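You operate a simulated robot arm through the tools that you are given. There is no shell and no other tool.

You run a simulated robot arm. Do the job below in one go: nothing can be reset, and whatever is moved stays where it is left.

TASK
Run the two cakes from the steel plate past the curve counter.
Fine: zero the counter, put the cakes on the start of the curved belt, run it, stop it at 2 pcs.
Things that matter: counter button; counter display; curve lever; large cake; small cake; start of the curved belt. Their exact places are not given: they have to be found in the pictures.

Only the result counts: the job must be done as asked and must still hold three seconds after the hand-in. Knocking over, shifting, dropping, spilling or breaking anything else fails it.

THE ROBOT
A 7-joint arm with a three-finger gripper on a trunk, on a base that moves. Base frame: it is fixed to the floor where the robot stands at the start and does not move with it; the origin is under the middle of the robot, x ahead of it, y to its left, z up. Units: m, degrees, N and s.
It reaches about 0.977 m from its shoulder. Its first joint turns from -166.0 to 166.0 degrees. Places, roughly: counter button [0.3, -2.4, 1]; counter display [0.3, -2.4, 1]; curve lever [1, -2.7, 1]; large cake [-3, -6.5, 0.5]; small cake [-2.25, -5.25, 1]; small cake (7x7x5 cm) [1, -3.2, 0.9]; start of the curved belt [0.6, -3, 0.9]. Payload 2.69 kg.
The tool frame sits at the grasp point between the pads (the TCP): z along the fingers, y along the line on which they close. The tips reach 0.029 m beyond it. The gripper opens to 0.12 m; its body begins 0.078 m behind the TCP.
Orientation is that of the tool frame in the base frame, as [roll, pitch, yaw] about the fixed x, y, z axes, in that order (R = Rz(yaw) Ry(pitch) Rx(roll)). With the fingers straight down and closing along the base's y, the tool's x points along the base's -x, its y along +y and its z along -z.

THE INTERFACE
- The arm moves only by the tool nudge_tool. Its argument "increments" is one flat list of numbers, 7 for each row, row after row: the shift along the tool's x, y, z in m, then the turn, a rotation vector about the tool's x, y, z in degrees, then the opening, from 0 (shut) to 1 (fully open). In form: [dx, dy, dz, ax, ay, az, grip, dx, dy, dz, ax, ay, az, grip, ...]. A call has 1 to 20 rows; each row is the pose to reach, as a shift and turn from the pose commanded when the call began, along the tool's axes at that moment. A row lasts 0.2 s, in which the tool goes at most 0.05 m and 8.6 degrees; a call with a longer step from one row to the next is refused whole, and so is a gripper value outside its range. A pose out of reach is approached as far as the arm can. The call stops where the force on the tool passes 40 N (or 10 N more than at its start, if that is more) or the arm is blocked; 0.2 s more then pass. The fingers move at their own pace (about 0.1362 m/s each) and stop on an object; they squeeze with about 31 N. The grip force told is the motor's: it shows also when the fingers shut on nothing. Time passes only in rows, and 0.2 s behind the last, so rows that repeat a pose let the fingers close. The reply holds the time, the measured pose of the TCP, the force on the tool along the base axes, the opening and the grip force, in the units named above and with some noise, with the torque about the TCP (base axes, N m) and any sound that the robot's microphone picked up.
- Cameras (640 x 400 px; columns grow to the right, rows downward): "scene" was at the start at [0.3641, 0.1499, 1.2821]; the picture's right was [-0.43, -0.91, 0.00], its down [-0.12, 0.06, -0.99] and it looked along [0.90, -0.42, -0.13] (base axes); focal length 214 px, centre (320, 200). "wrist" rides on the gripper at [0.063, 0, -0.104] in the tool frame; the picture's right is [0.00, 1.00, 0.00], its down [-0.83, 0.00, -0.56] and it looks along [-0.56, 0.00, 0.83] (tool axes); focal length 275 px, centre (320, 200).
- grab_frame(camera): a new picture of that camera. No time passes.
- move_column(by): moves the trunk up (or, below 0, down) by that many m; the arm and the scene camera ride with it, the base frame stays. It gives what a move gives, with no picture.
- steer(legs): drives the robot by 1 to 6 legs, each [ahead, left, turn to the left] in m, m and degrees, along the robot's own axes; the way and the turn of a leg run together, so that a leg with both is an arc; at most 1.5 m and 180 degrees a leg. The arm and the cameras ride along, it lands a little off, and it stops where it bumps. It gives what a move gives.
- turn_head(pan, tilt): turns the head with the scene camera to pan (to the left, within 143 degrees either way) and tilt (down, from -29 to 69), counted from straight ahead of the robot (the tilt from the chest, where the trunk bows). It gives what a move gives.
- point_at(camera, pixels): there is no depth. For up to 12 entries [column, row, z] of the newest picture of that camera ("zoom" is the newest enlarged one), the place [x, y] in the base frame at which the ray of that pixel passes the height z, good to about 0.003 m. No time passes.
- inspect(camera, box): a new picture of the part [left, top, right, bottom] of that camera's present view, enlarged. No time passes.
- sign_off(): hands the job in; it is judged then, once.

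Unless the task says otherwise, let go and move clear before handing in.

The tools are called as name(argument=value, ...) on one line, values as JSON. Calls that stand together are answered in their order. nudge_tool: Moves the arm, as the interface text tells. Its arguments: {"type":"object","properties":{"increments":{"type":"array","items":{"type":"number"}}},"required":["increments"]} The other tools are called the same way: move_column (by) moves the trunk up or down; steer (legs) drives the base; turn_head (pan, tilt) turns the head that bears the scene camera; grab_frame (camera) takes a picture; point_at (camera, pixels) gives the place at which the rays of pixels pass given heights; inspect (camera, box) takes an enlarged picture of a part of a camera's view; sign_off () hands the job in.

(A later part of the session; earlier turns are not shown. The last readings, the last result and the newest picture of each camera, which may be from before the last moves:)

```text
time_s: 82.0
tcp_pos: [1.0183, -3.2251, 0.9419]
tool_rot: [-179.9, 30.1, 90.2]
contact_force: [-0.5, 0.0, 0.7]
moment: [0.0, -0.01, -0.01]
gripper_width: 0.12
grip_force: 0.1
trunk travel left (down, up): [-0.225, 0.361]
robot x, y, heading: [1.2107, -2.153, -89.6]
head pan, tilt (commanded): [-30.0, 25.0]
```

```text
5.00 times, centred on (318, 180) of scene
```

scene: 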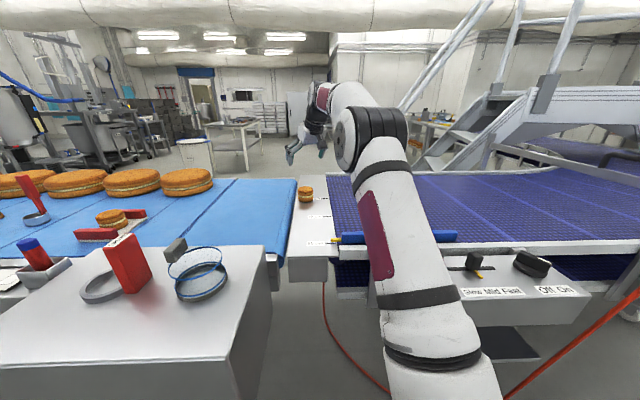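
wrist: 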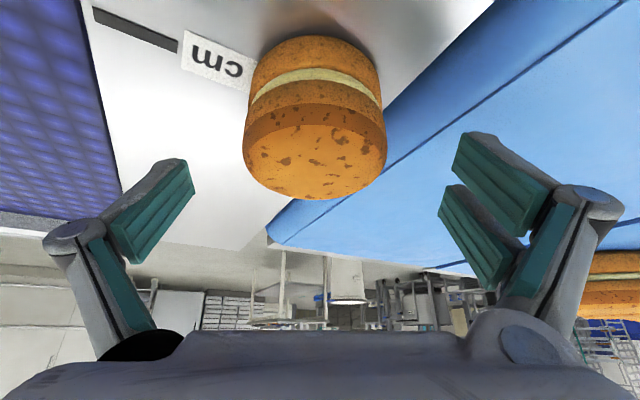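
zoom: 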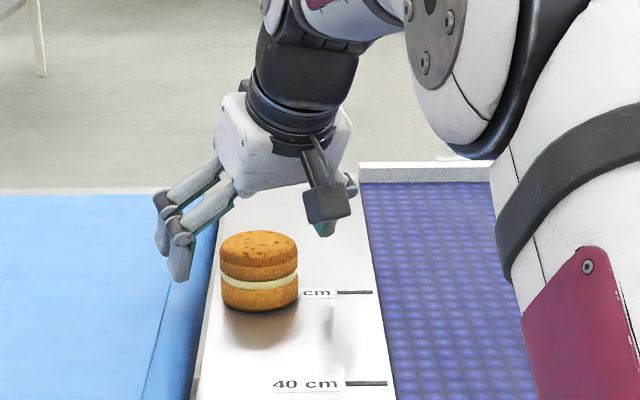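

point_at(camera="wrist", pixels=[[316, 153, 0.94], [316, 200, 0.94], [316, 107, 0.94], [246, 153, 0.94], [386, 153, 0.94], [316, 36, 0.89]])

point_at(camera="scene", pixels=[[305.6, 188.6, 0.94], [305.6, 202.5, 0.89], [305.6, 186.2, 0.94], [298, 190, 0.94], [313.5, 190, 0.94]])

```text
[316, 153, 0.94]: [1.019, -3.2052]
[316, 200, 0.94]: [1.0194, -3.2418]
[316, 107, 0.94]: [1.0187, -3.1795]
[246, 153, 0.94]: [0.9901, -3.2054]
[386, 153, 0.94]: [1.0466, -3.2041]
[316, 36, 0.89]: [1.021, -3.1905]
```

```text
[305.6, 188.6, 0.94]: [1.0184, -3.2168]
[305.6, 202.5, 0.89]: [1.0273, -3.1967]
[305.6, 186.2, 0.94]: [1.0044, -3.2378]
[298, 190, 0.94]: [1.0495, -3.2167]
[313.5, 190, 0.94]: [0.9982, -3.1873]
```

The cake's centre measures about (1.019,-3.217), 8 mm nearer than the TCP. I'll shift by 6 mm and close.

nudge_tool(increments=[0.0052, 0, -0.003, 0, 0, 0, 1, 0.0052, 0, -0.003, 0, 0, 0, 0, 0.0052, 0, -0.003, 0, 0, 0, 0, 0.0052, 0, -0.003, 0, 0, 0, 0, 0.0052, 0, -0.003, 0, 0, 0, 0])

grab_frame(camera="wrist")

inspect(camera="scene", box=[270, 140, 366, 220])

```text
time_s: 83.2
tcp_pos: [1.0198, -3.2192, 0.9429]
tool_rot: [-179.9, 30.1, 90.2]
contact_force: [-0.3, 1.6, 5.4]
moment: [0.01, -0.03, 0.0]
gripper_width: 0.0611
grip_force: 11.1
trunk travel left (down, up): [-0.225, 0.361]
robot x, y, heading: [1.2107, -2.1542, -89.7]
head pan, tilt (commanded): [-30.0, 25.0]
```

```text
taken
```

wrist: 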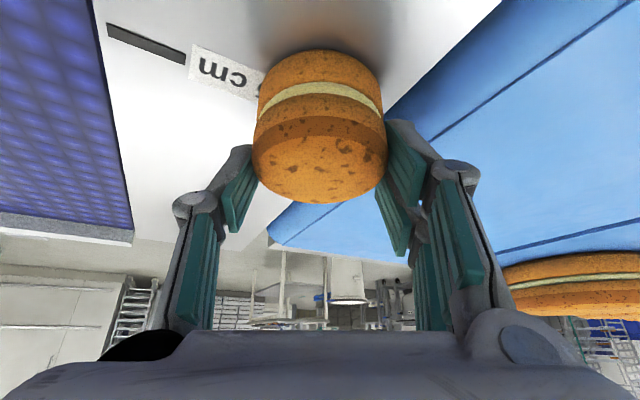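

```text
5.00 times, centred on (318, 180) of scene
```

zoom: 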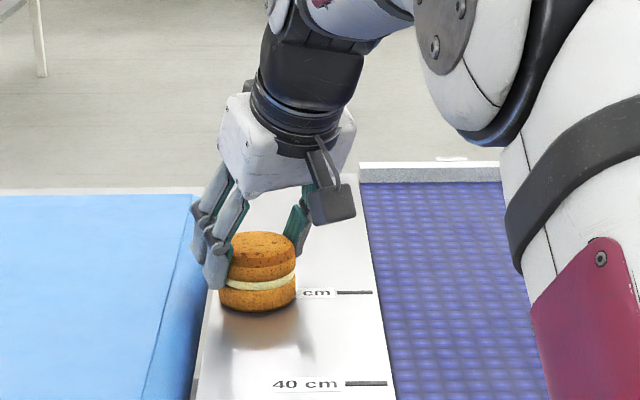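

The second cake is gripped (opening 0.061). I'll lift it straight up 8 cm.

nudge_tool(increments=[-0.005, 0, -0.00866, 0, 0, 0, 0, -0.015, 0, -0.026, 0, 0, 0, 0, -0.03, 0, -0.052, 0, 0, 0, 0, -0.04, 0, -0.0693, 0, 0, 0, 0])

grab_frame(camera="wrist")

inspect(camera="scene", box=[270, 120, 366, 200])

```text
time_s: 84.2
tcp_pos: [1.0188, -3.2159, 1.022]
tool_rot: [-179.9, 30.1, 90.1]
contact_force: [0.2, -0.5, -2.0]
moment: [0.01, 0.02, -0.01]
gripper_width: 0.061
grip_force: 11.3
trunk travel left (down, up): [-0.225, 0.361]
robot x, y, heading: [1.2126, -2.1522, -89.9]
head pan, tilt (commanded): [-30.0, 25.0]
```

```text
taken
```

wrist: 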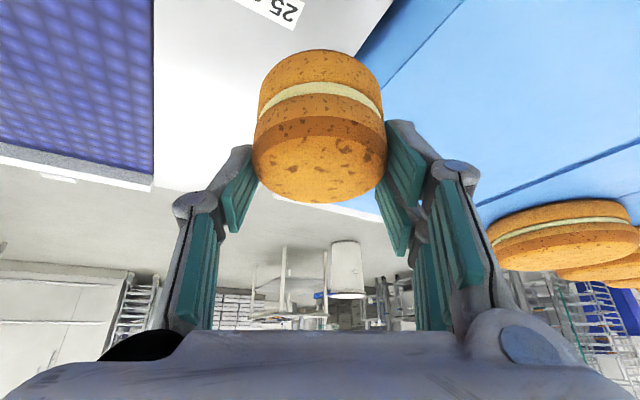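

```text
5.00 times, centred on (318, 160) of scene
```

zoom: 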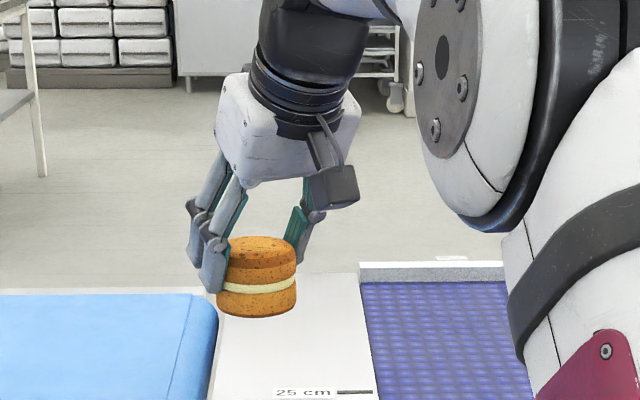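

The cake is held upright and clear. I'll carry it to about (0.871,-3.065), 0.16 m behind the first one on the belt.

nudge_tool(increments=[0.0252, -0.0296, -0.0168, 0, 0, 0, 0, 0.0503, -0.0592, -0.0337, 0, 0, 0, 0, 0.0755, -0.0888, -0.0505, 0, 0, 0, 0, 0.1006, -0.1184, -0.0674, 0, 0, 0, 0, 0.1258, -0.148, -0.0842, 0, 0, 0, 0])

grab_frame(camera="wrist")

grab_frame(camera="scene")

```text
time_s: 85.4
tcp_pos: [0.8713, -3.0654, 1.032]
tool_rot: [179.9, 30.0, 90.3]
contact_force: [0.1, -0.6, -1.6]
moment: [0.02, -0.01, -0.01]
gripper_width: 0.0607
grip_force: 11.0
trunk travel left (down, up): [-0.225, 0.361]
robot x, y, heading: [1.2142, -2.1545, -89.8]
head pan, tilt (commanded): [-30.0, 25.0]
```

```text
taken
```

wrist: 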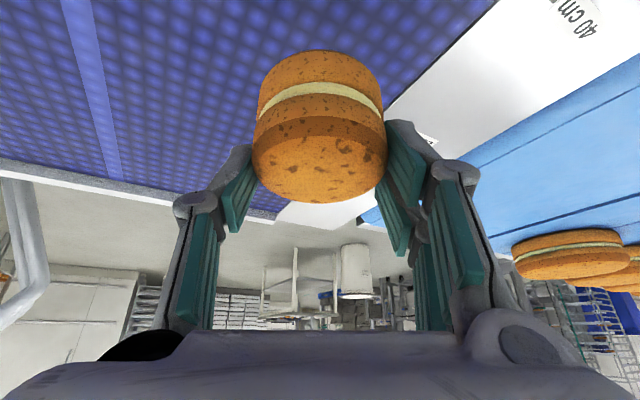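

```text
taken
```

scene: 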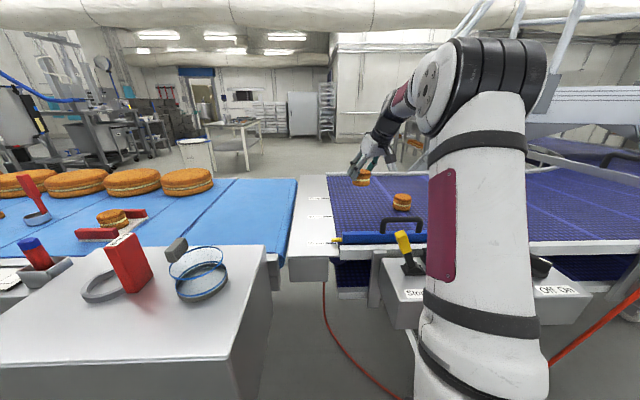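

The cake hangs over the belt, clear of the first one at (402,202). I'll lower it to about 1 cm above the belt.

nudge_tool(increments=[0.02, 0, 0.0346, 0, 0, 0, 0, 0.0375, 0, 0.065, 0, 0, 0, 0, 0.041, 0, 0.071, 0, 0, 0, 0])

inspect(camera="scene", box=[320, 140, 430, 230])

```text
time_s: 86.2
tcp_pos: [0.8696, -3.067, 0.9496]
tool_rot: [179.9, 30.2, 90.1]
contact_force: [0.0, 0.5, -0.6]
moment: [0.02, 0.0, -0.05]
gripper_width: 0.061
grip_force: 11.0
trunk travel left (down, up): [-0.225, 0.361]
robot x, y, heading: [1.211, -2.1515, -90.0]
head pan, tilt (commanded): [-30.0, 25.0]
```

```text
4.44 times, centred on (375, 185) of scene
```

zoom: 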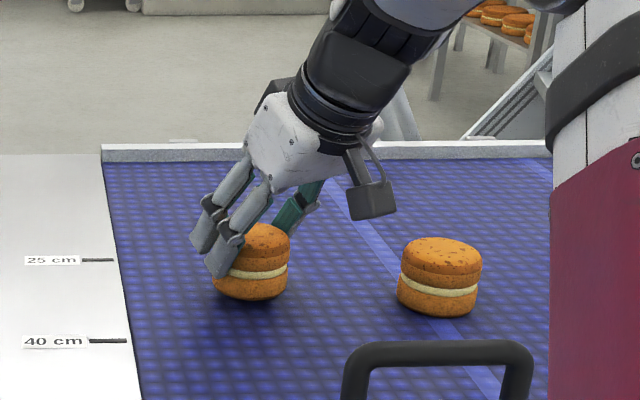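

The cake is just above the belt, clear of the first. I'll lower the last millimetres slowly and watch the force.

nudge_tool(increments=[0.0015, 0, 0.0026, 0, 0, 0, 0, 0.003, 0, 0.0052, 0, 0, 0, 0, 0.004, 0, 0.0069, 0, 0, 0, 0])

```text
time_s: 87.0
tcp_pos: [0.8709, -3.0655, 0.9425]
tool_rot: [-179.9, 30.1, 90.3]
contact_force: [-0.1, 2.0, 1.7]
moment: [0.0, -0.12, 0.04]
gripper_width: 0.061
grip_force: 10.8
trunk travel left (down, up): [-0.225, 0.361]
robot x, y, heading: [1.2096, -2.1509, -89.5]
head pan, tilt (commanded): [-30.0, 25.0]
```

Contact is starting (+1.7 N). I'll go 1 mm lower, open, and rise.

nudge_tool(increments=[0.0006, 0, 0.001, 0, 0, 0, 0, 0.0006, 0, 0.001, 0, 0, 0, 1, 0.0006, 0, 0.001, 0, 0, 0, 1, 0.0006, 0, 0.001, 0, 0, 0, 1, -0.015, 0, -0.026, 0, 0, 0, 1, -0.035, 0, -0.0606, 0, 0, 0, 1, -0.055, 0, -0.0953, 0, 0, 0, 1])

grab_frame(camera="wrist")

inspect(camera="scene", box=[320, 140, 430, 230])

```text
time_s: 88.6
tcp_pos: [0.8695, -3.0655, 1.0503]
tool_rot: [180.0, 30.0, 90.2]
contact_force: [-0.3, -0.1, -0.8]
moment: [0.0, -0.01, -0.03]
gripper_width: 0.1201
grip_force: 0.1
trunk travel left (down, up): [-0.225, 0.361]
robot x, y, heading: [1.2159, -2.1526, -89.9]
head pan, tilt (commanded): [-30.0, 25.0]
```

```text
taken
```

wrist: 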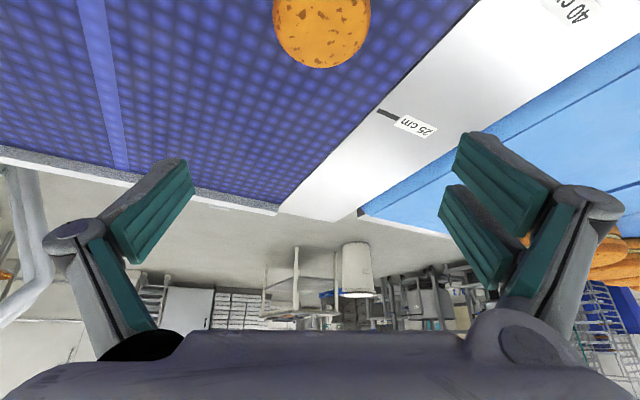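

```text
4.44 times, centred on (375, 185) of scene
```

zoom: 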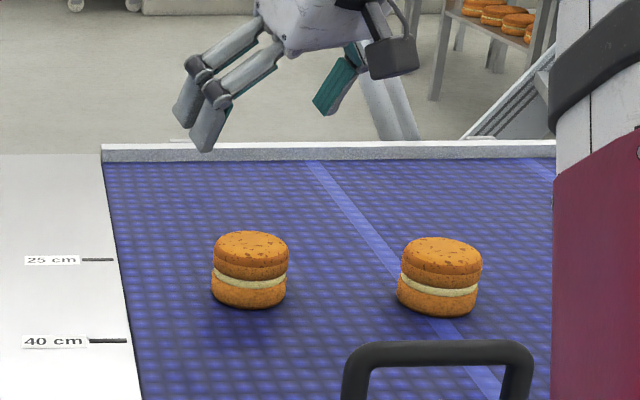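

Both cakes stand on the belt start, about 0.16 m apart along it. I'll retract the arm up and back to the robot, levelling the gripper, before moving to a spot from which I can work the lever and read the display.

nudge_tool(increments=[-0.025, 0, -0.0433, 0, 0, 0, 1, -0.05, 0, -0.0866, 0, 0, 0, 1, -0.0307, 0.0358, -0.1074, 0, 2.5, 0, 1, -0.0114, 0.0717, -0.1281, 0, 5, 0, 1, 0.0079, 0.1075, -0.1489, 0, 7.5, 0, 1, 0.0272, 0.1433, -0.1696, 0, 10, 0, 1, 0.0465, 0.1792, -0.1904, 0, 12.5, 0, 1, 0.0657, 0.215, -0.2112, 0, 15, 0, 1, 0.085, 0.2508, -0.2319, 0, 17.5, 0, 1, 0.1043, 0.2866, -0.2527, 0, 20, 0, 1, 0.1236, 0.3225, -0.2734, 0, 22.5, 0, 1, 0.1429, 0.3583, -0.2942, 0, 25, 0, 1, 0.1622, 0.3941, -0.315, 0, 27.5, 0, 1, 0.1815, 0.43, -0.3357, 0, 30, 0, 1])

grab_frame(camera="scene")

grab_frame(camera="wrist")

```text
time_s: 91.6
tcp_pos: [1.3031, -2.7382, 1.2522]
tool_rot: [179.9, 0.0, 90.2]
contact_force: [-0.2, 0.7, -0.2]
moment: [0.0, -0.03, -0.02]
gripper_width: 0.1201
grip_force: 0.1
trunk travel left (down, up): [-0.225, 0.361]
robot x, y, heading: [1.2159, -2.1537, -89.6]
head pan, tilt (commanded): [-30.0, 25.0]
```

```text
taken
```

scene: 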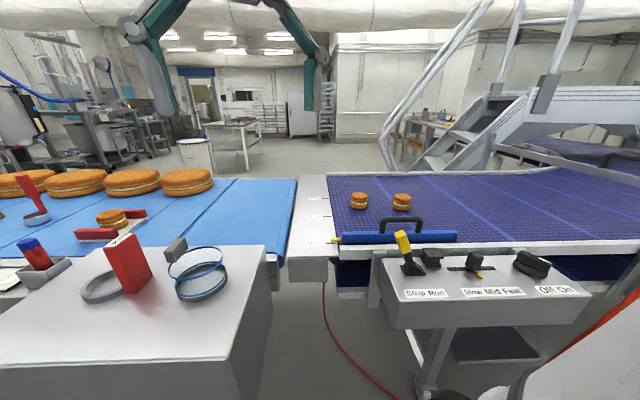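

```text
taken
```

wrist: 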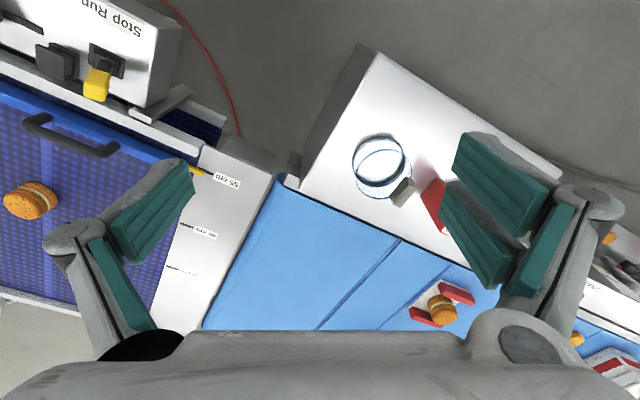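

The cakes are on the belt at (359,200) and (402,202), and the lever is clearly visible at (405,252). I'll zoom in for the lever's geometry from both cameras.

inspect(camera="scene", box=[370, 210, 500, 310])

inspect(camera="wrist", box=[0, 0, 160, 120])

```text
4.00 times, centred on (435, 260) of scene
```

zoom: 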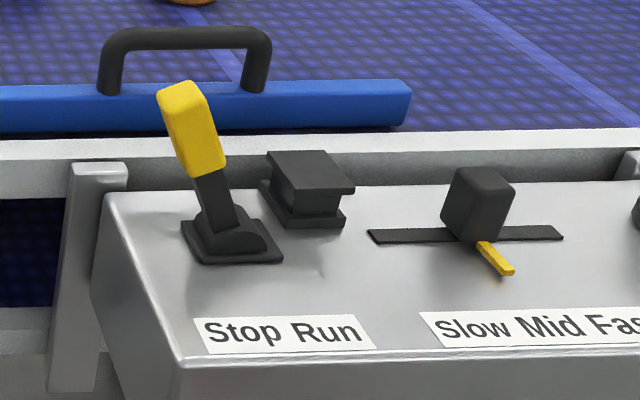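

```text
3.33 times, centred on (80, 60) of wrist
```

zoom: 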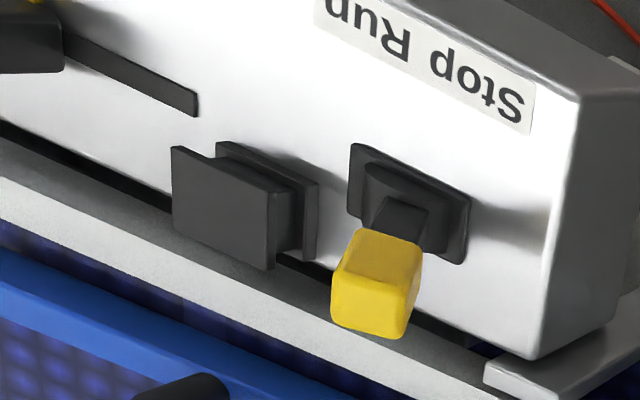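

point_at(camera="scene", pixels=[[400.75, 232.5, 1.0], [400.75, 232.5, 0.95], [404.5, 253, 0.95], [404.5, 253, 0.92], [413, 271, 0.9], [430, 258, 0.93], [437, 248, 0.94], [427.5, 232, 0.94], [397, 233, 0.94], [455, 254, 0.94]])

point_at(camera="wrist", pixels=[[95, 88, 1.0], [95, 88, 0.95], [102, 72, 0.95], [107.6, 61.5, 0.9], [52, 60, 0.94], [52, 60, 0.9], [115, 148, 0.98], [28, 120, 0.98]])

```text
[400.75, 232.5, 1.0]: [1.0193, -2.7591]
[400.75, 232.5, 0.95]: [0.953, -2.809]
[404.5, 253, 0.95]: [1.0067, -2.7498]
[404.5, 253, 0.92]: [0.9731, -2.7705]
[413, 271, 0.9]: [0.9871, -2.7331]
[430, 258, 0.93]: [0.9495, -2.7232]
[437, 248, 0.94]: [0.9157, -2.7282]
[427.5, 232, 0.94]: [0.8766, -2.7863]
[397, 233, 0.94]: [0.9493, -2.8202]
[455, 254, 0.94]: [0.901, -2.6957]
```

```text
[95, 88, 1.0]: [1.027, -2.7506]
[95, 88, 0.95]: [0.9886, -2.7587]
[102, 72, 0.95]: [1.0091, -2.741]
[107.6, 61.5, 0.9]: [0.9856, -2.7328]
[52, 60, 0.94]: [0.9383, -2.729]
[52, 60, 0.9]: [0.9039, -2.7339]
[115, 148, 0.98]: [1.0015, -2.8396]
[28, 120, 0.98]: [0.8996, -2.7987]
```

The lever tip is at about (1.037,-2.747,1.014), leaning 24° toward Stop; its base is at (0.986,-2.733,0.90). I'll drive back and around to a stand in front of the box from which the display should be visible too.

steer(legs=[[-0.37, 0, 0], [0, -0.31, 0], [0, 0, -15]])

turn_head(pan=-55, tilt=15)

grab_frame(camera="scene")

grab_frame(camera="wrist")

```text
time_s: 96.5
tcp_pos: [0.835, -2.3717, 1.2528]
tool_rot: [-180.0, 0.0, 74.9]
contact_force: [-0.2, -0.5, -0.2]
moment: [-0.01, 0.0, 0.04]
gripper_width: 0.1196
grip_force: 0.0
trunk travel left (down, up): [-0.225, 0.361]
robot x, y, heading: [0.9029, -1.7808, -105.0]
head pan, tilt (commanded): [-30.0, 25.0]
```

```text
time_s: 97.4
tcp_pos: [0.8354, -2.3717, 1.2512]
tool_rot: [-180.0, 0.0, 74.8]
contact_force: [0.1, -0.1, 0.1]
moment: [0.03, -0.04, -0.01]
gripper_width: 0.1199
grip_force: 0.0
trunk travel left (down, up): [-0.225, 0.361]
robot x, y, heading: [0.9028, -1.7805, -105.3]
head pan, tilt (commanded): [-55.0, 15.0]
```

```text
taken
```

scene: 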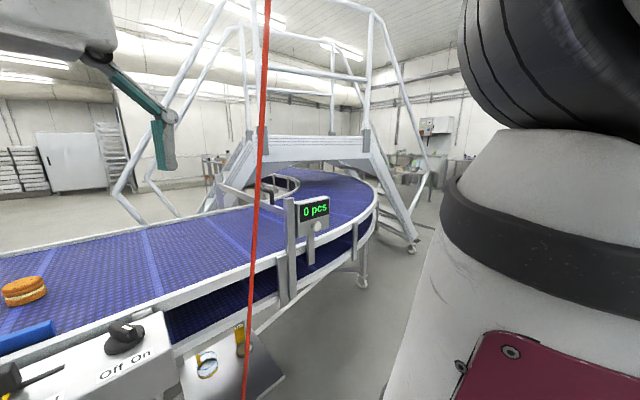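

```text
taken
```

wrist: 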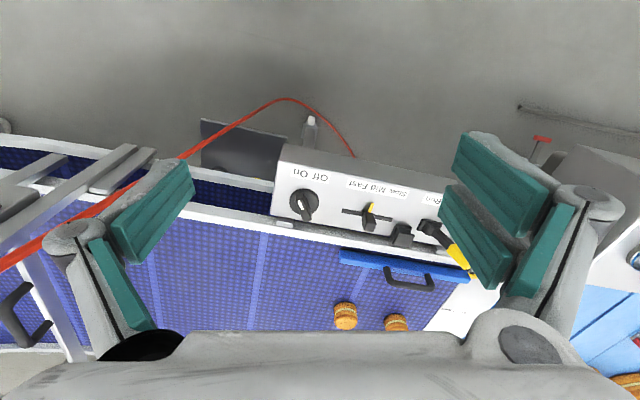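

The display ("0 pcs" at (314,210)) is visible from this stand, and both cakes show in the wrist view. I'll bring the half-open gripper toward the lever, turning it so the fingers close along the lever's motion.

nudge_tool(increments=[-0.0308, 0.0317, 0.005, 0, 0, 2.1, 0.5, -0.0616, 0.0633, 0.01, 0, 0, 4.2, 0.5, -0.0923, 0.095, 0.015, 0, 0, 6.3, 0.5, -0.1231, 0.1267, 0.02, 0, 0, 8.4, 0.5, -0.1539, 0.1583, 0.025, 0, 0, 10.5, 0.5, -0.1847, 0.19, 0.03, 0, 0, 12.5, 0.5])

turn_head(pan=-40, tilt=20)

grab_frame(camera="scene")

grab_frame(camera="wrist")

```text
time_s: 98.8
tcp_pos: [0.9606, -2.5796, 1.2249]
tool_rot: [179.9, 0.2, 63.3]
contact_force: [1.8, 0.5, -0.2]
moment: [0.02, 0.16, 0.0]
gripper_width: 0.06
grip_force: 0.0
out of reach, approached as far as the arm can: row 6
trunk travel left (down, up): [-0.225, 0.361]
robot x, y, heading: [0.8978, -1.7809, -105.3]
head pan, tilt (commanded): [-55.0, 15.0]
```

```text
time_s: 99.5
tcp_pos: [0.9602, -2.5796, 1.2252]
tool_rot: [179.8, 0.1, 63.4]
contact_force: [-0.1, -0.1, -0.4]
moment: [0.02, -0.03, 0.0]
gripper_width: 0.0598
grip_force: 0.0
trunk travel left (down, up): [-0.225, 0.361]
robot x, y, heading: [0.902, -1.7811, -105.3]
head pan, tilt (commanded): [-40.0, 20.0]
```

```text
taken
```

scene: 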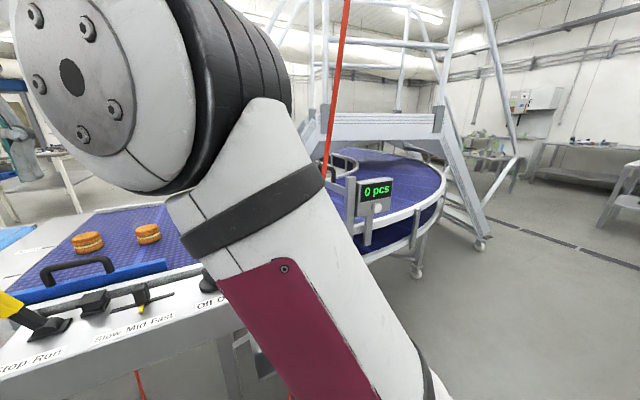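

```text
taken
```

wrist: 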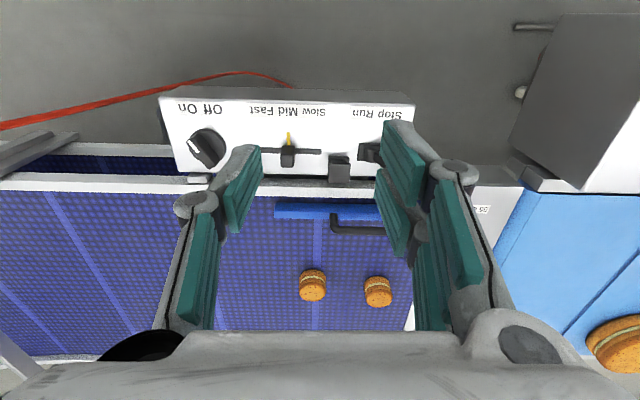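

The display stays visible at (376,192) beside the arm, with lever and cakes at the left. I'll tilt the gripper 25° forward and bring it over the lever, above its tip.

nudge_tool(increments=[-0.0236, 0.0257, 0.021, 0, -5, 0, 0.5, -0.0472, 0.0514, 0.042, 0, -10, 0, 0.5, -0.0708, 0.077, 0.063, 0, -15, 0, 0.5, -0.0944, 0.1027, 0.084, 0, -20, 0, 0.5, -0.118, 0.1284, 0.105, 0, -25, 0, 0.5])

grab_frame(camera="wrist")

grab_frame(camera="scene")

```text
time_s: 100.8
tcp_pos: [1.0171, -2.7464, 1.1177]
tool_rot: [-179.9, 25.2, 62.3]
contact_force: [-0.1, 0.4, 0.9]
moment: [0.03, -0.06, 0.01]
gripper_width: 0.06
grip_force: 0.0
trunk travel left (down, up): [-0.225, 0.361]
robot x, y, heading: [0.9048, -1.7833, -105.1]
head pan, tilt (commanded): [-40.0, 20.0]
```

```text
taken
```

wrist: 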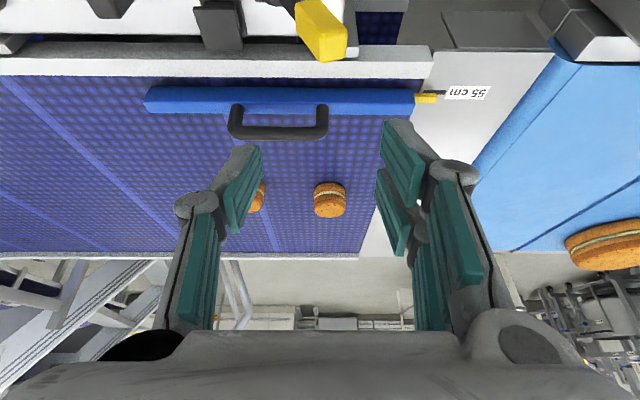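

```text
taken
```

scene: 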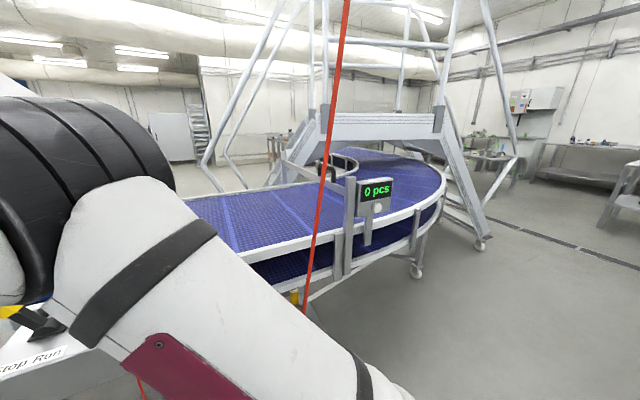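

The display is in clear view, and the lever's yellow tip is at (330,40) in the wrist view, between the fingers. I'll open a bit wider to allow for its lean and lower the fingers around it.

nudge_tool(increments=[0, 0.0113, 0, 0, 0, 0, 0.75, 0.0125, 0.0113, 0.0267, 0, 0, 0, 0.75, 0.025, 0.0113, 0.0534, 0, 0, 0, 0.75, 0.0375, 0.0113, 0.08, 0, 0, 0, 0.75])

grab_frame(camera="wrist")

```text
time_s: 101.8
tcp_pos: [1.0273, -2.7491, 1.03]
tool_rot: [-179.9, 25.2, 62.3]
contact_force: [0.2, 0.2, 0.2]
moment: [-0.01, 0.0, 0.02]
gripper_width: 0.0899
grip_force: 0.0
trunk travel left (down, up): [-0.225, 0.361]
robot x, y, heading: [0.9007, -1.7791, -105.1]
head pan, tilt (commanded): [-40.0, 20.0]
```

```text
taken
```

wrist: 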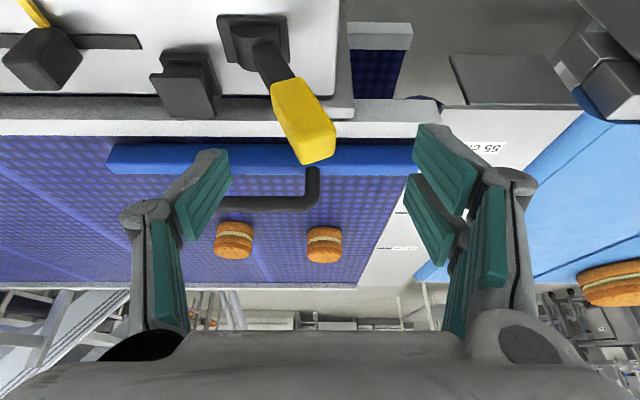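

The lever (tip at (313,150)) is centred between the fingers. I'll descend 3 cm more so the fingers flank it.

nudge_tool(increments=[0.0064, 0, 0.0136, 0, 0, 0, 0.75, 0.0136, 0, 0.029, 0, 0, 0, 0.75])

grab_frame(camera="wrist")

grab_frame(camera="scene")

```text
time_s: 102.3
tcp_pos: [1.0275, -2.7494, 0.9982]
tool_rot: [180.0, 25.1, 62.3]
contact_force: [-0.4, 0.2, -0.6]
moment: [0.01, 0.0, 0.0]
gripper_width: 0.0899
grip_force: 0.0
trunk travel left (down, up): [-0.225, 0.361]
robot x, y, heading: [0.9023, -1.7838, -105.3]
head pan, tilt (commanded): [-40.0, 20.0]
```

```text
taken
```

wrist: 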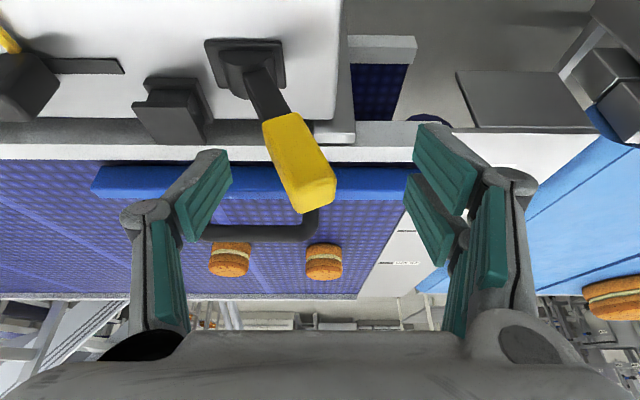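

```text
taken
```

scene: 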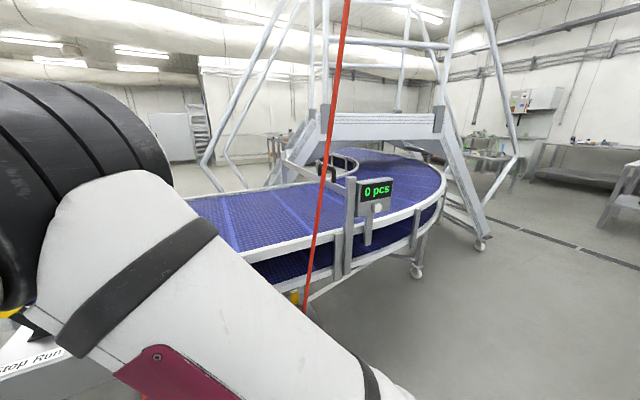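

The yellow grip lies between the pads with no contact. I'll centre on it and narrow the opening to 6 cm to cut the slack.

nudge_tool(increments=[0, -0.01, 0, 0, 0, 0, 0.5, 0, -0.01, 0, 0, 0, 0, 0.5])

grab_frame(camera="wrist")

```text
time_s: 103.0
tcp_pos: [1.019, -2.7451, 0.9982]
tool_rot: [180.0, 25.0, 62.3]
contact_force: [-1.5, -0.2, -0.1]
moment: [-0.02, -0.01, 0.0]
gripper_width: 0.0602
grip_force: 0.1
trunk travel left (down, up): [-0.225, 0.361]
robot x, y, heading: [0.9026, -1.7834, -105.0]
head pan, tilt (commanded): [-40.0, 20.0]
```

```text
taken
```

wrist: 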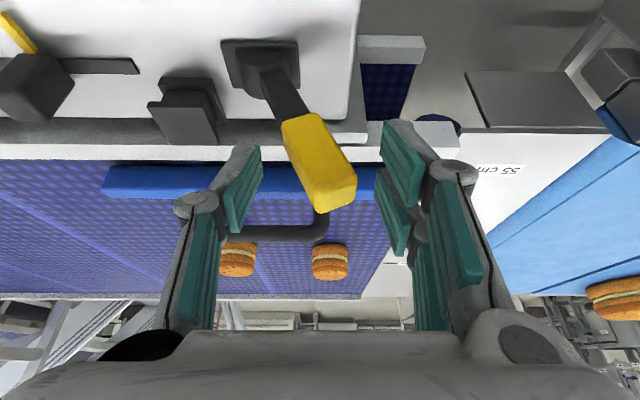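

The lever is flanked by the pads. I'll push it toward Run in steps, then look at the lever, cakes and display straight away.

nudge_tool(increments=[0, -0.03, 0, 0, 0, 0, 0.5, 0, -0.06, 0, 0, 0, 0, 0.5, 0, -0.085, 0, 0, 0, 0, 0.5])

grab_frame(camera="wrist")

grab_frame(camera="scene")

```text
time_s: 103.8
tcp_pos: [0.9431, -2.7076, 0.9984]
tool_rot: [-179.9, 25.0, 62.4]
contact_force: [0.0, -0.2, -1.4]
moment: [0.0, 0.0, -0.02]
gripper_width: 0.06
grip_force: 0.1
trunk travel left (down, up): [-0.225, 0.361]
robot x, y, heading: [0.9046, -1.7824, -104.9]
head pan, tilt (commanded): [-40.0, 20.0]
```

```text
taken
```

wrist: 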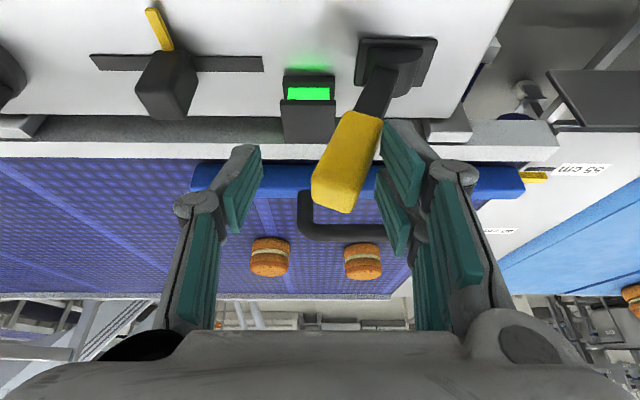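

```text
taken
```

scene: 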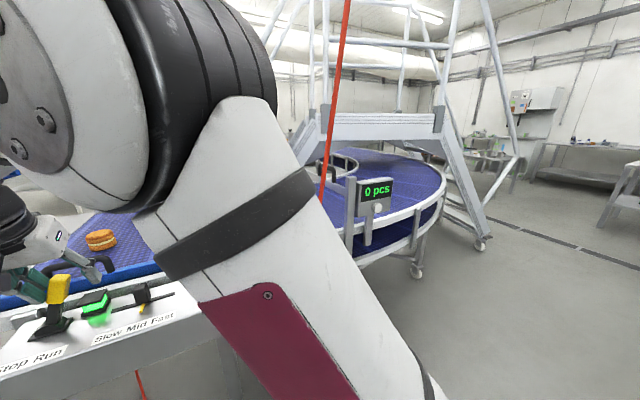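

The indicator lit green: the lever is at Run and the belt is going. I'll let a short time pass (easing the fingers off slightly) and check the display.

nudge_tool(increments=[0, 0.012, 0, 0, 0, 0, 0.5, 0, 0.012, 0, 0, 0, 0, 0.5])

grab_frame(camera="wrist")

grab_frame(camera="scene")

```text
time_s: 104.3
tcp_pos: [0.9529, -2.7122, 0.9979]
tool_rot: [180.0, 25.0, 62.3]
contact_force: [0.2, -0.1, -1.0]
moment: [0.04, -0.04, 0.01]
gripper_width: 0.0601
grip_force: 0.1
trunk travel left (down, up): [-0.225, 0.361]
robot x, y, heading: [0.9046, -1.7824, -105.3]
head pan, tilt (commanded): [-40.0, 20.0]
```

```text
taken
```

wrist: 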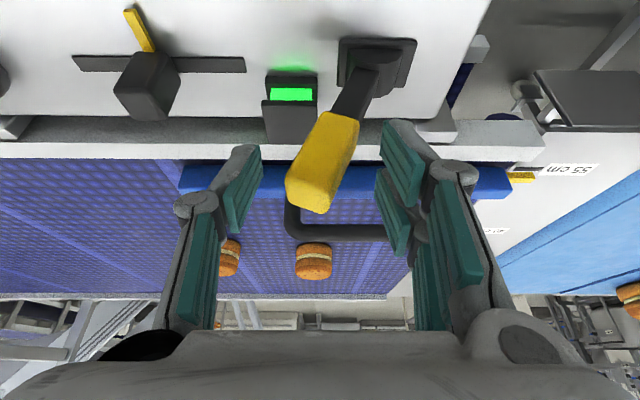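

```text
taken
```

scene: 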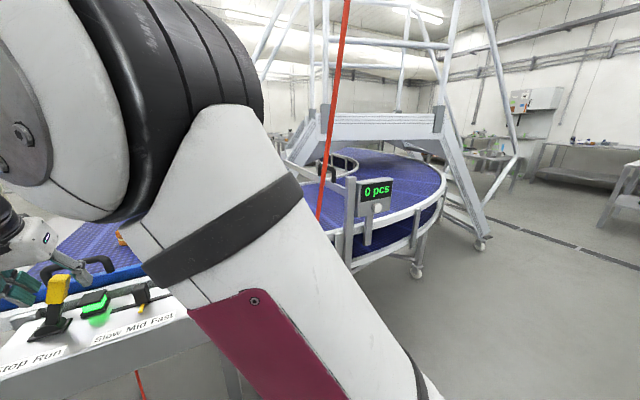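

The cakes moved about 4 cm in half a second, so the belt runs near 0.08–0.1 m/s. I'll hold for about 2 s and check the display.

nudge_tool(increments=[0, 0, 0, 0, 0, 0, 0.5, 0, 0, 0, 0, 0, 0, 0.5, 0, 0, 0, 0, 0, 0, 0.5, 0, 0, 0, 0, 0, 0, 0.5, 0, 0, 0, 0, 0, 0, 0.5, 0, 0, 0, 0, 0, 0, 0.5, 0, 0, 0, 0, 0, 0, 0.5, 0, 0, 0, 0, 0, 0, 0.5])

grab_frame(camera="scene")

inspect(camera="scene", box=[250, 140, 450, 265])

```text
time_s: 106.2
tcp_pos: [0.9537, -2.7137, 0.9981]
tool_rot: [-180.0, 25.0, 62.3]
contact_force: [0.3, 0.3, 0.6]
moment: [-0.01, 0.0, 0.01]
gripper_width: 0.06
grip_force: 0.1
trunk travel left (down, up): [-0.225, 0.361]
robot x, y, heading: [0.9025, -1.7824, -105.5]
head pan, tilt (commanded): [-40.0, 20.0]
```

```text
taken
```

scene: 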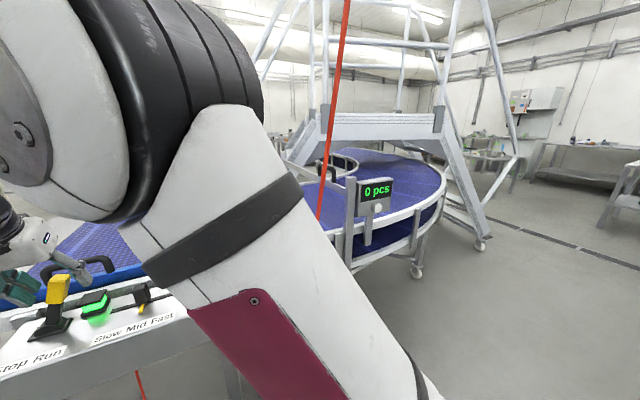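

```text
3.20 times, centred on (350, 202) of scene
```

zoom: 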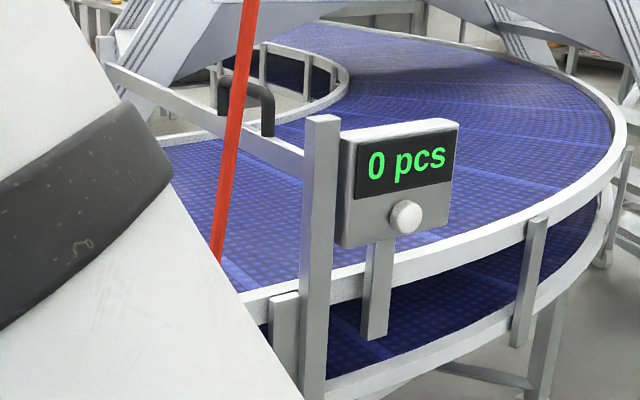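

Still "0 pcs", no cake yet at the gate. I'll hold for another second.

nudge_tool(increments=[0, 0, 0, 0, 0, 0, 0.5, 0, 0, 0, 0, 0, 0, 0.5, 0, 0, 0, 0, 0, 0, 0.5, 0, 0, 0, 0, 0, 0, 0.5])

inspect(camera="scene", box=[250, 140, 450, 265])

```text
time_s: 107.2
tcp_pos: [0.9547, -2.7126, 0.9979]
tool_rot: [180.0, 25.0, 62.3]
contact_force: [0.4, -0.6, 0.5]
moment: [0.02, -0.04, 0.01]
gripper_width: 0.0601
grip_force: 0.0
trunk travel left (down, up): [-0.225, 0.361]
robot x, y, heading: [0.9047, -1.7804, -105.4]
head pan, tilt (commanded): [-40.0, 20.0]
```

```text
3.20 times, centred on (350, 202) of scene
```

zoom: 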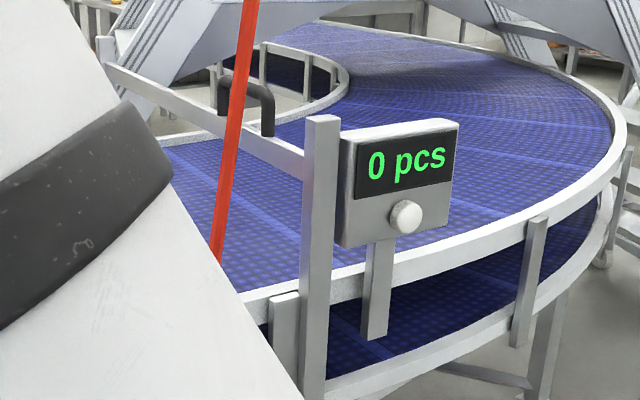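

grab_frame(camera="wrist")

nudge_tool(increments=[0, 0, 0, 0, 0, 0, 0.5, 0, 0, 0, 0, 0, 0, 0.5])

inspect(camera="scene", box=[250, 140, 450, 265])

```text
taken
```

wrist: 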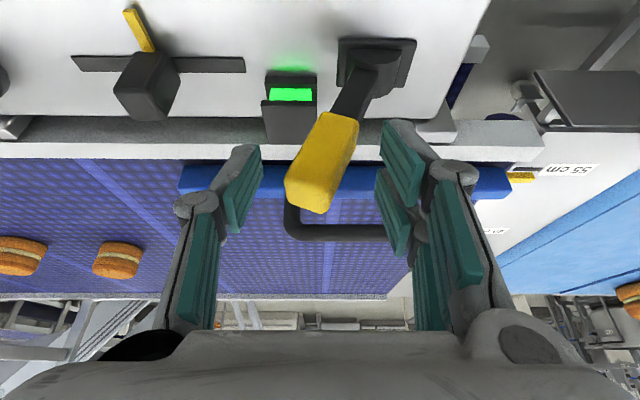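

```text
time_s: 107.8
tcp_pos: [0.9542, -2.712, 0.9993]
tool_rot: [180.0, 25.0, 62.4]
contact_force: [-0.2, 1.1, -0.4]
moment: [-0.01, 0.0, 0.0]
gripper_width: 0.0601
grip_force: 0.2
trunk travel left (down, up): [-0.225, 0.361]
robot x, y, heading: [0.9065, -1.782, -105.3]
head pan, tilt (commanded): [-40.0, 20.0]
```

```text
3.20 times, centred on (350, 202) of scene
```

zoom: 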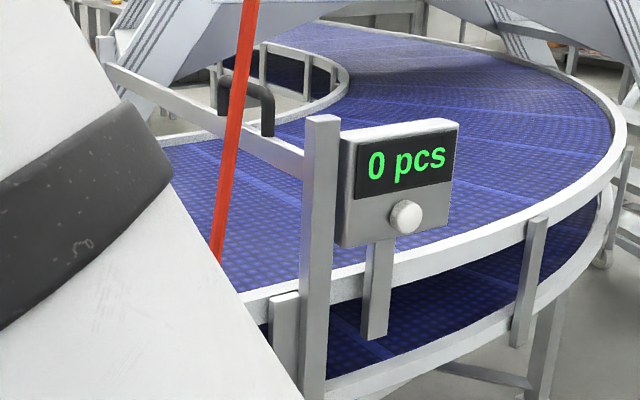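

The belt moves about 0.10 m/s; the lead cake should reach the gate in ~1.5 s. I'll keep holding.

nudge_tool(increments=[0, 0, 0, 0, 0, 0, 0.5, 0, 0, 0, 0, 0, 0, 0.5, 0, 0, 0, 0, 0, 0, 0.5, 0, 0, 0, 0, 0, 0, 0.5, 0, 0, 0, 0, 0, 0, 0.5, 0, 0, 0, 0, 0, 0, 0.5])

inspect(camera="scene", box=[250, 140, 450, 265])

```text
time_s: 109.2
tcp_pos: [0.9533, -2.7132, 0.9983]
tool_rot: [179.9, 25.0, 62.3]
contact_force: [-0.5, -0.2, -0.3]
moment: [0.0, 0.01, -0.02]
gripper_width: 0.06
grip_force: 0.1
trunk travel left (down, up): [-0.225, 0.361]
robot x, y, heading: [0.8996, -1.7843, -105.2]
head pan, tilt (commanded): [-40.0, 20.0]
```

```text
3.20 times, centred on (350, 202) of scene
```

zoom: 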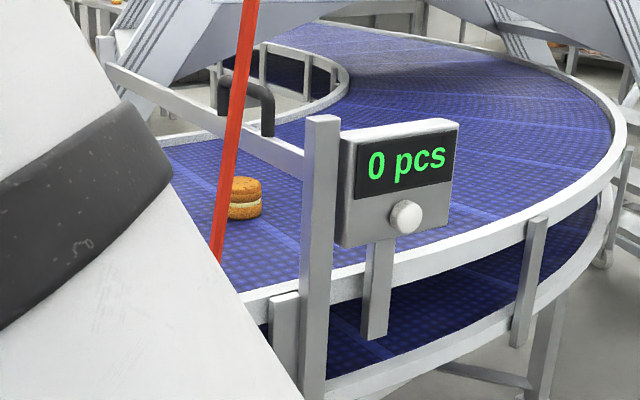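

The lead cake has appeared at (245,195) in the zoom, just before the gate; still "0 pcs". I'll hold another second.

nudge_tool(increments=[0, 0, 0, 0, 0, 0, 0.5, 0, 0, 0, 0, 0, 0, 0.5, 0, 0, 0, 0, 0, 0, 0.5, 0, 0, 0, 0, 0, 0, 0.5])

inspect(camera="scene", box=[250, 140, 450, 265])

```text
time_s: 110.2
tcp_pos: [0.9543, -2.7121, 0.998]
tool_rot: [180.0, 25.0, 62.2]
contact_force: [-0.2, 0.5, -0.8]
moment: [0.01, -0.03, 0.0]
gripper_width: 0.0599
grip_force: 0.2
trunk travel left (down, up): [-0.225, 0.361]
robot x, y, heading: [0.9016, -1.7802, -105.0]
head pan, tilt (commanded): [-40.0, 20.0]
```

```text
3.20 times, centred on (350, 202) of scene
```

zoom: 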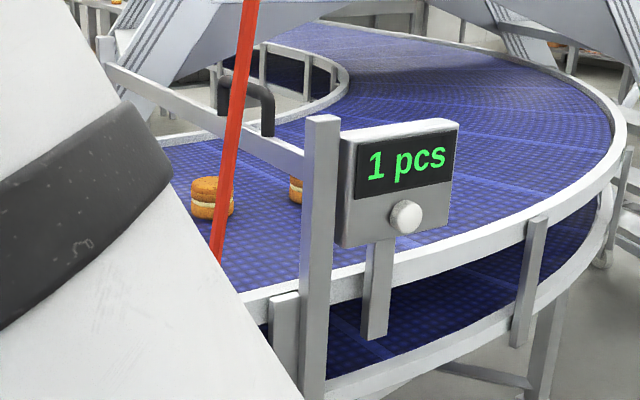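

"1 pcs" now, with the second cake following at (210,197). I'll hold about a second more.

nudge_tool(increments=[0, 0, 0, 0, 0, 0, 0.5, 0, 0, 0, 0, 0, 0, 0.5, 0, 0, 0, 0, 0, 0, 0.5, 0, 0, 0, 0, 0, 0, 0.5])

inspect(camera="scene", box=[250, 140, 450, 265])

```text
time_s: 111.2
tcp_pos: [0.9538, -2.7128, 0.9991]
tool_rot: [180.0, 25.0, 62.3]
contact_force: [0.0, 0.6, 0.5]
moment: [0.01, 0.0, 0.02]
gripper_width: 0.0601
grip_force: 0.1
trunk travel left (down, up): [-0.225, 0.361]
robot x, y, heading: [0.9029, -1.7826, -105.3]
head pan, tilt (commanded): [-40.0, 20.0]
```

```text
3.20 times, centred on (350, 202) of scene
```

zoom: 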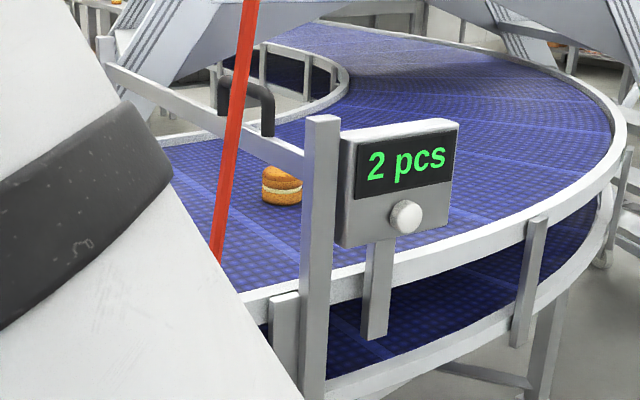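

"2 pcs" shows. I'll pull the lever back to Stop now.

nudge_tool(increments=[0, 0.047, 0, 0, 0, 0, 0.5, 0, 0.09, 0, 0, 0, 0, 0.5])

grab_frame(camera="wrist")

inspect(camera="scene", box=[250, 140, 450, 265])

```text
time_s: 111.8
tcp_pos: [1.0333, -2.7545, 0.9978]
tool_rot: [-179.8, 25.0, 62.2]
contact_force: [-5.1, 2.0, -1.6]
moment: [0.05, 0.08, -0.02]
gripper_width: 0.0631
grip_force: 2.3
trunk travel left (down, up): [-0.225, 0.361]
robot x, y, heading: [0.9019, -1.7809, -105.3]
head pan, tilt (commanded): [-40.0, 20.0]
```

```text
taken
```

wrist: 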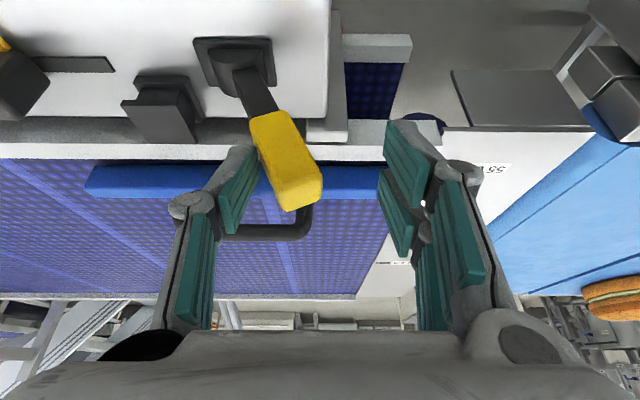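

```text
3.20 times, centred on (350, 202) of scene
```

zoom: 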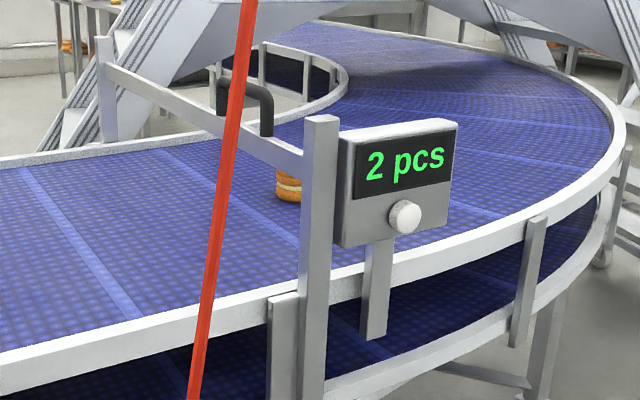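

"2 pcs" holds, the green light is out, and the lever leans to Stop. I'll release the lever, open slightly, and rise straight up.

nudge_tool(increments=[0, -0.008, 0, 0, 0, 0, 0.5, 0, -0.008, 0, 0, 0, 0, 0.75, 0, -0.008, 0, 0, 0, 0, 0.75, -0.0127, -0.008, -0.0272, 0, 0, 0, 0.75, -0.03, -0.008, -0.0634, 0, 0, 0, 0.75, -0.0507, -0.008, -0.1088, 0, 0, 0, 0.75])

grab_frame(camera="wrist")

inspect(camera="scene", box=[250, 140, 450, 265])

```text
time_s: 113.2
tcp_pos: [1.0293, -2.7507, 1.1154]
tool_rot: [179.9, 25.0, 62.3]
contact_force: [-0.3, -1.2, -0.1]
moment: [-0.01, 0.02, 0.04]
gripper_width: 0.0901
grip_force: 0.1
trunk travel left (down, up): [-0.225, 0.361]
robot x, y, heading: [0.9, -1.7815, -104.8]
head pan, tilt (commanded): [-40.0, 20.0]
```

```text
taken
```

wrist: 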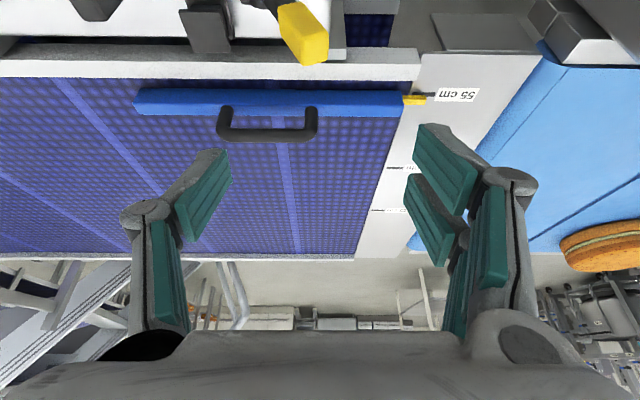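

```text
3.20 times, centred on (350, 202) of scene
```

zoom: 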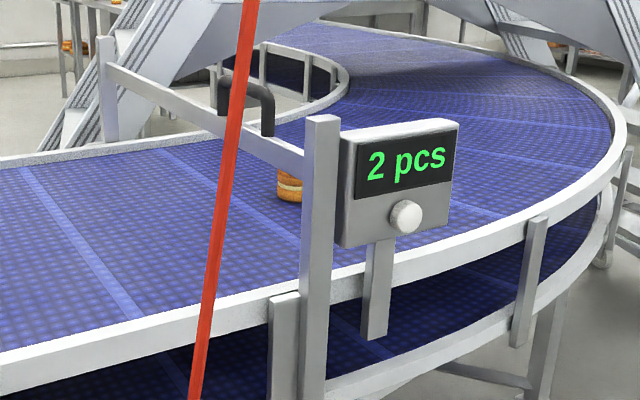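

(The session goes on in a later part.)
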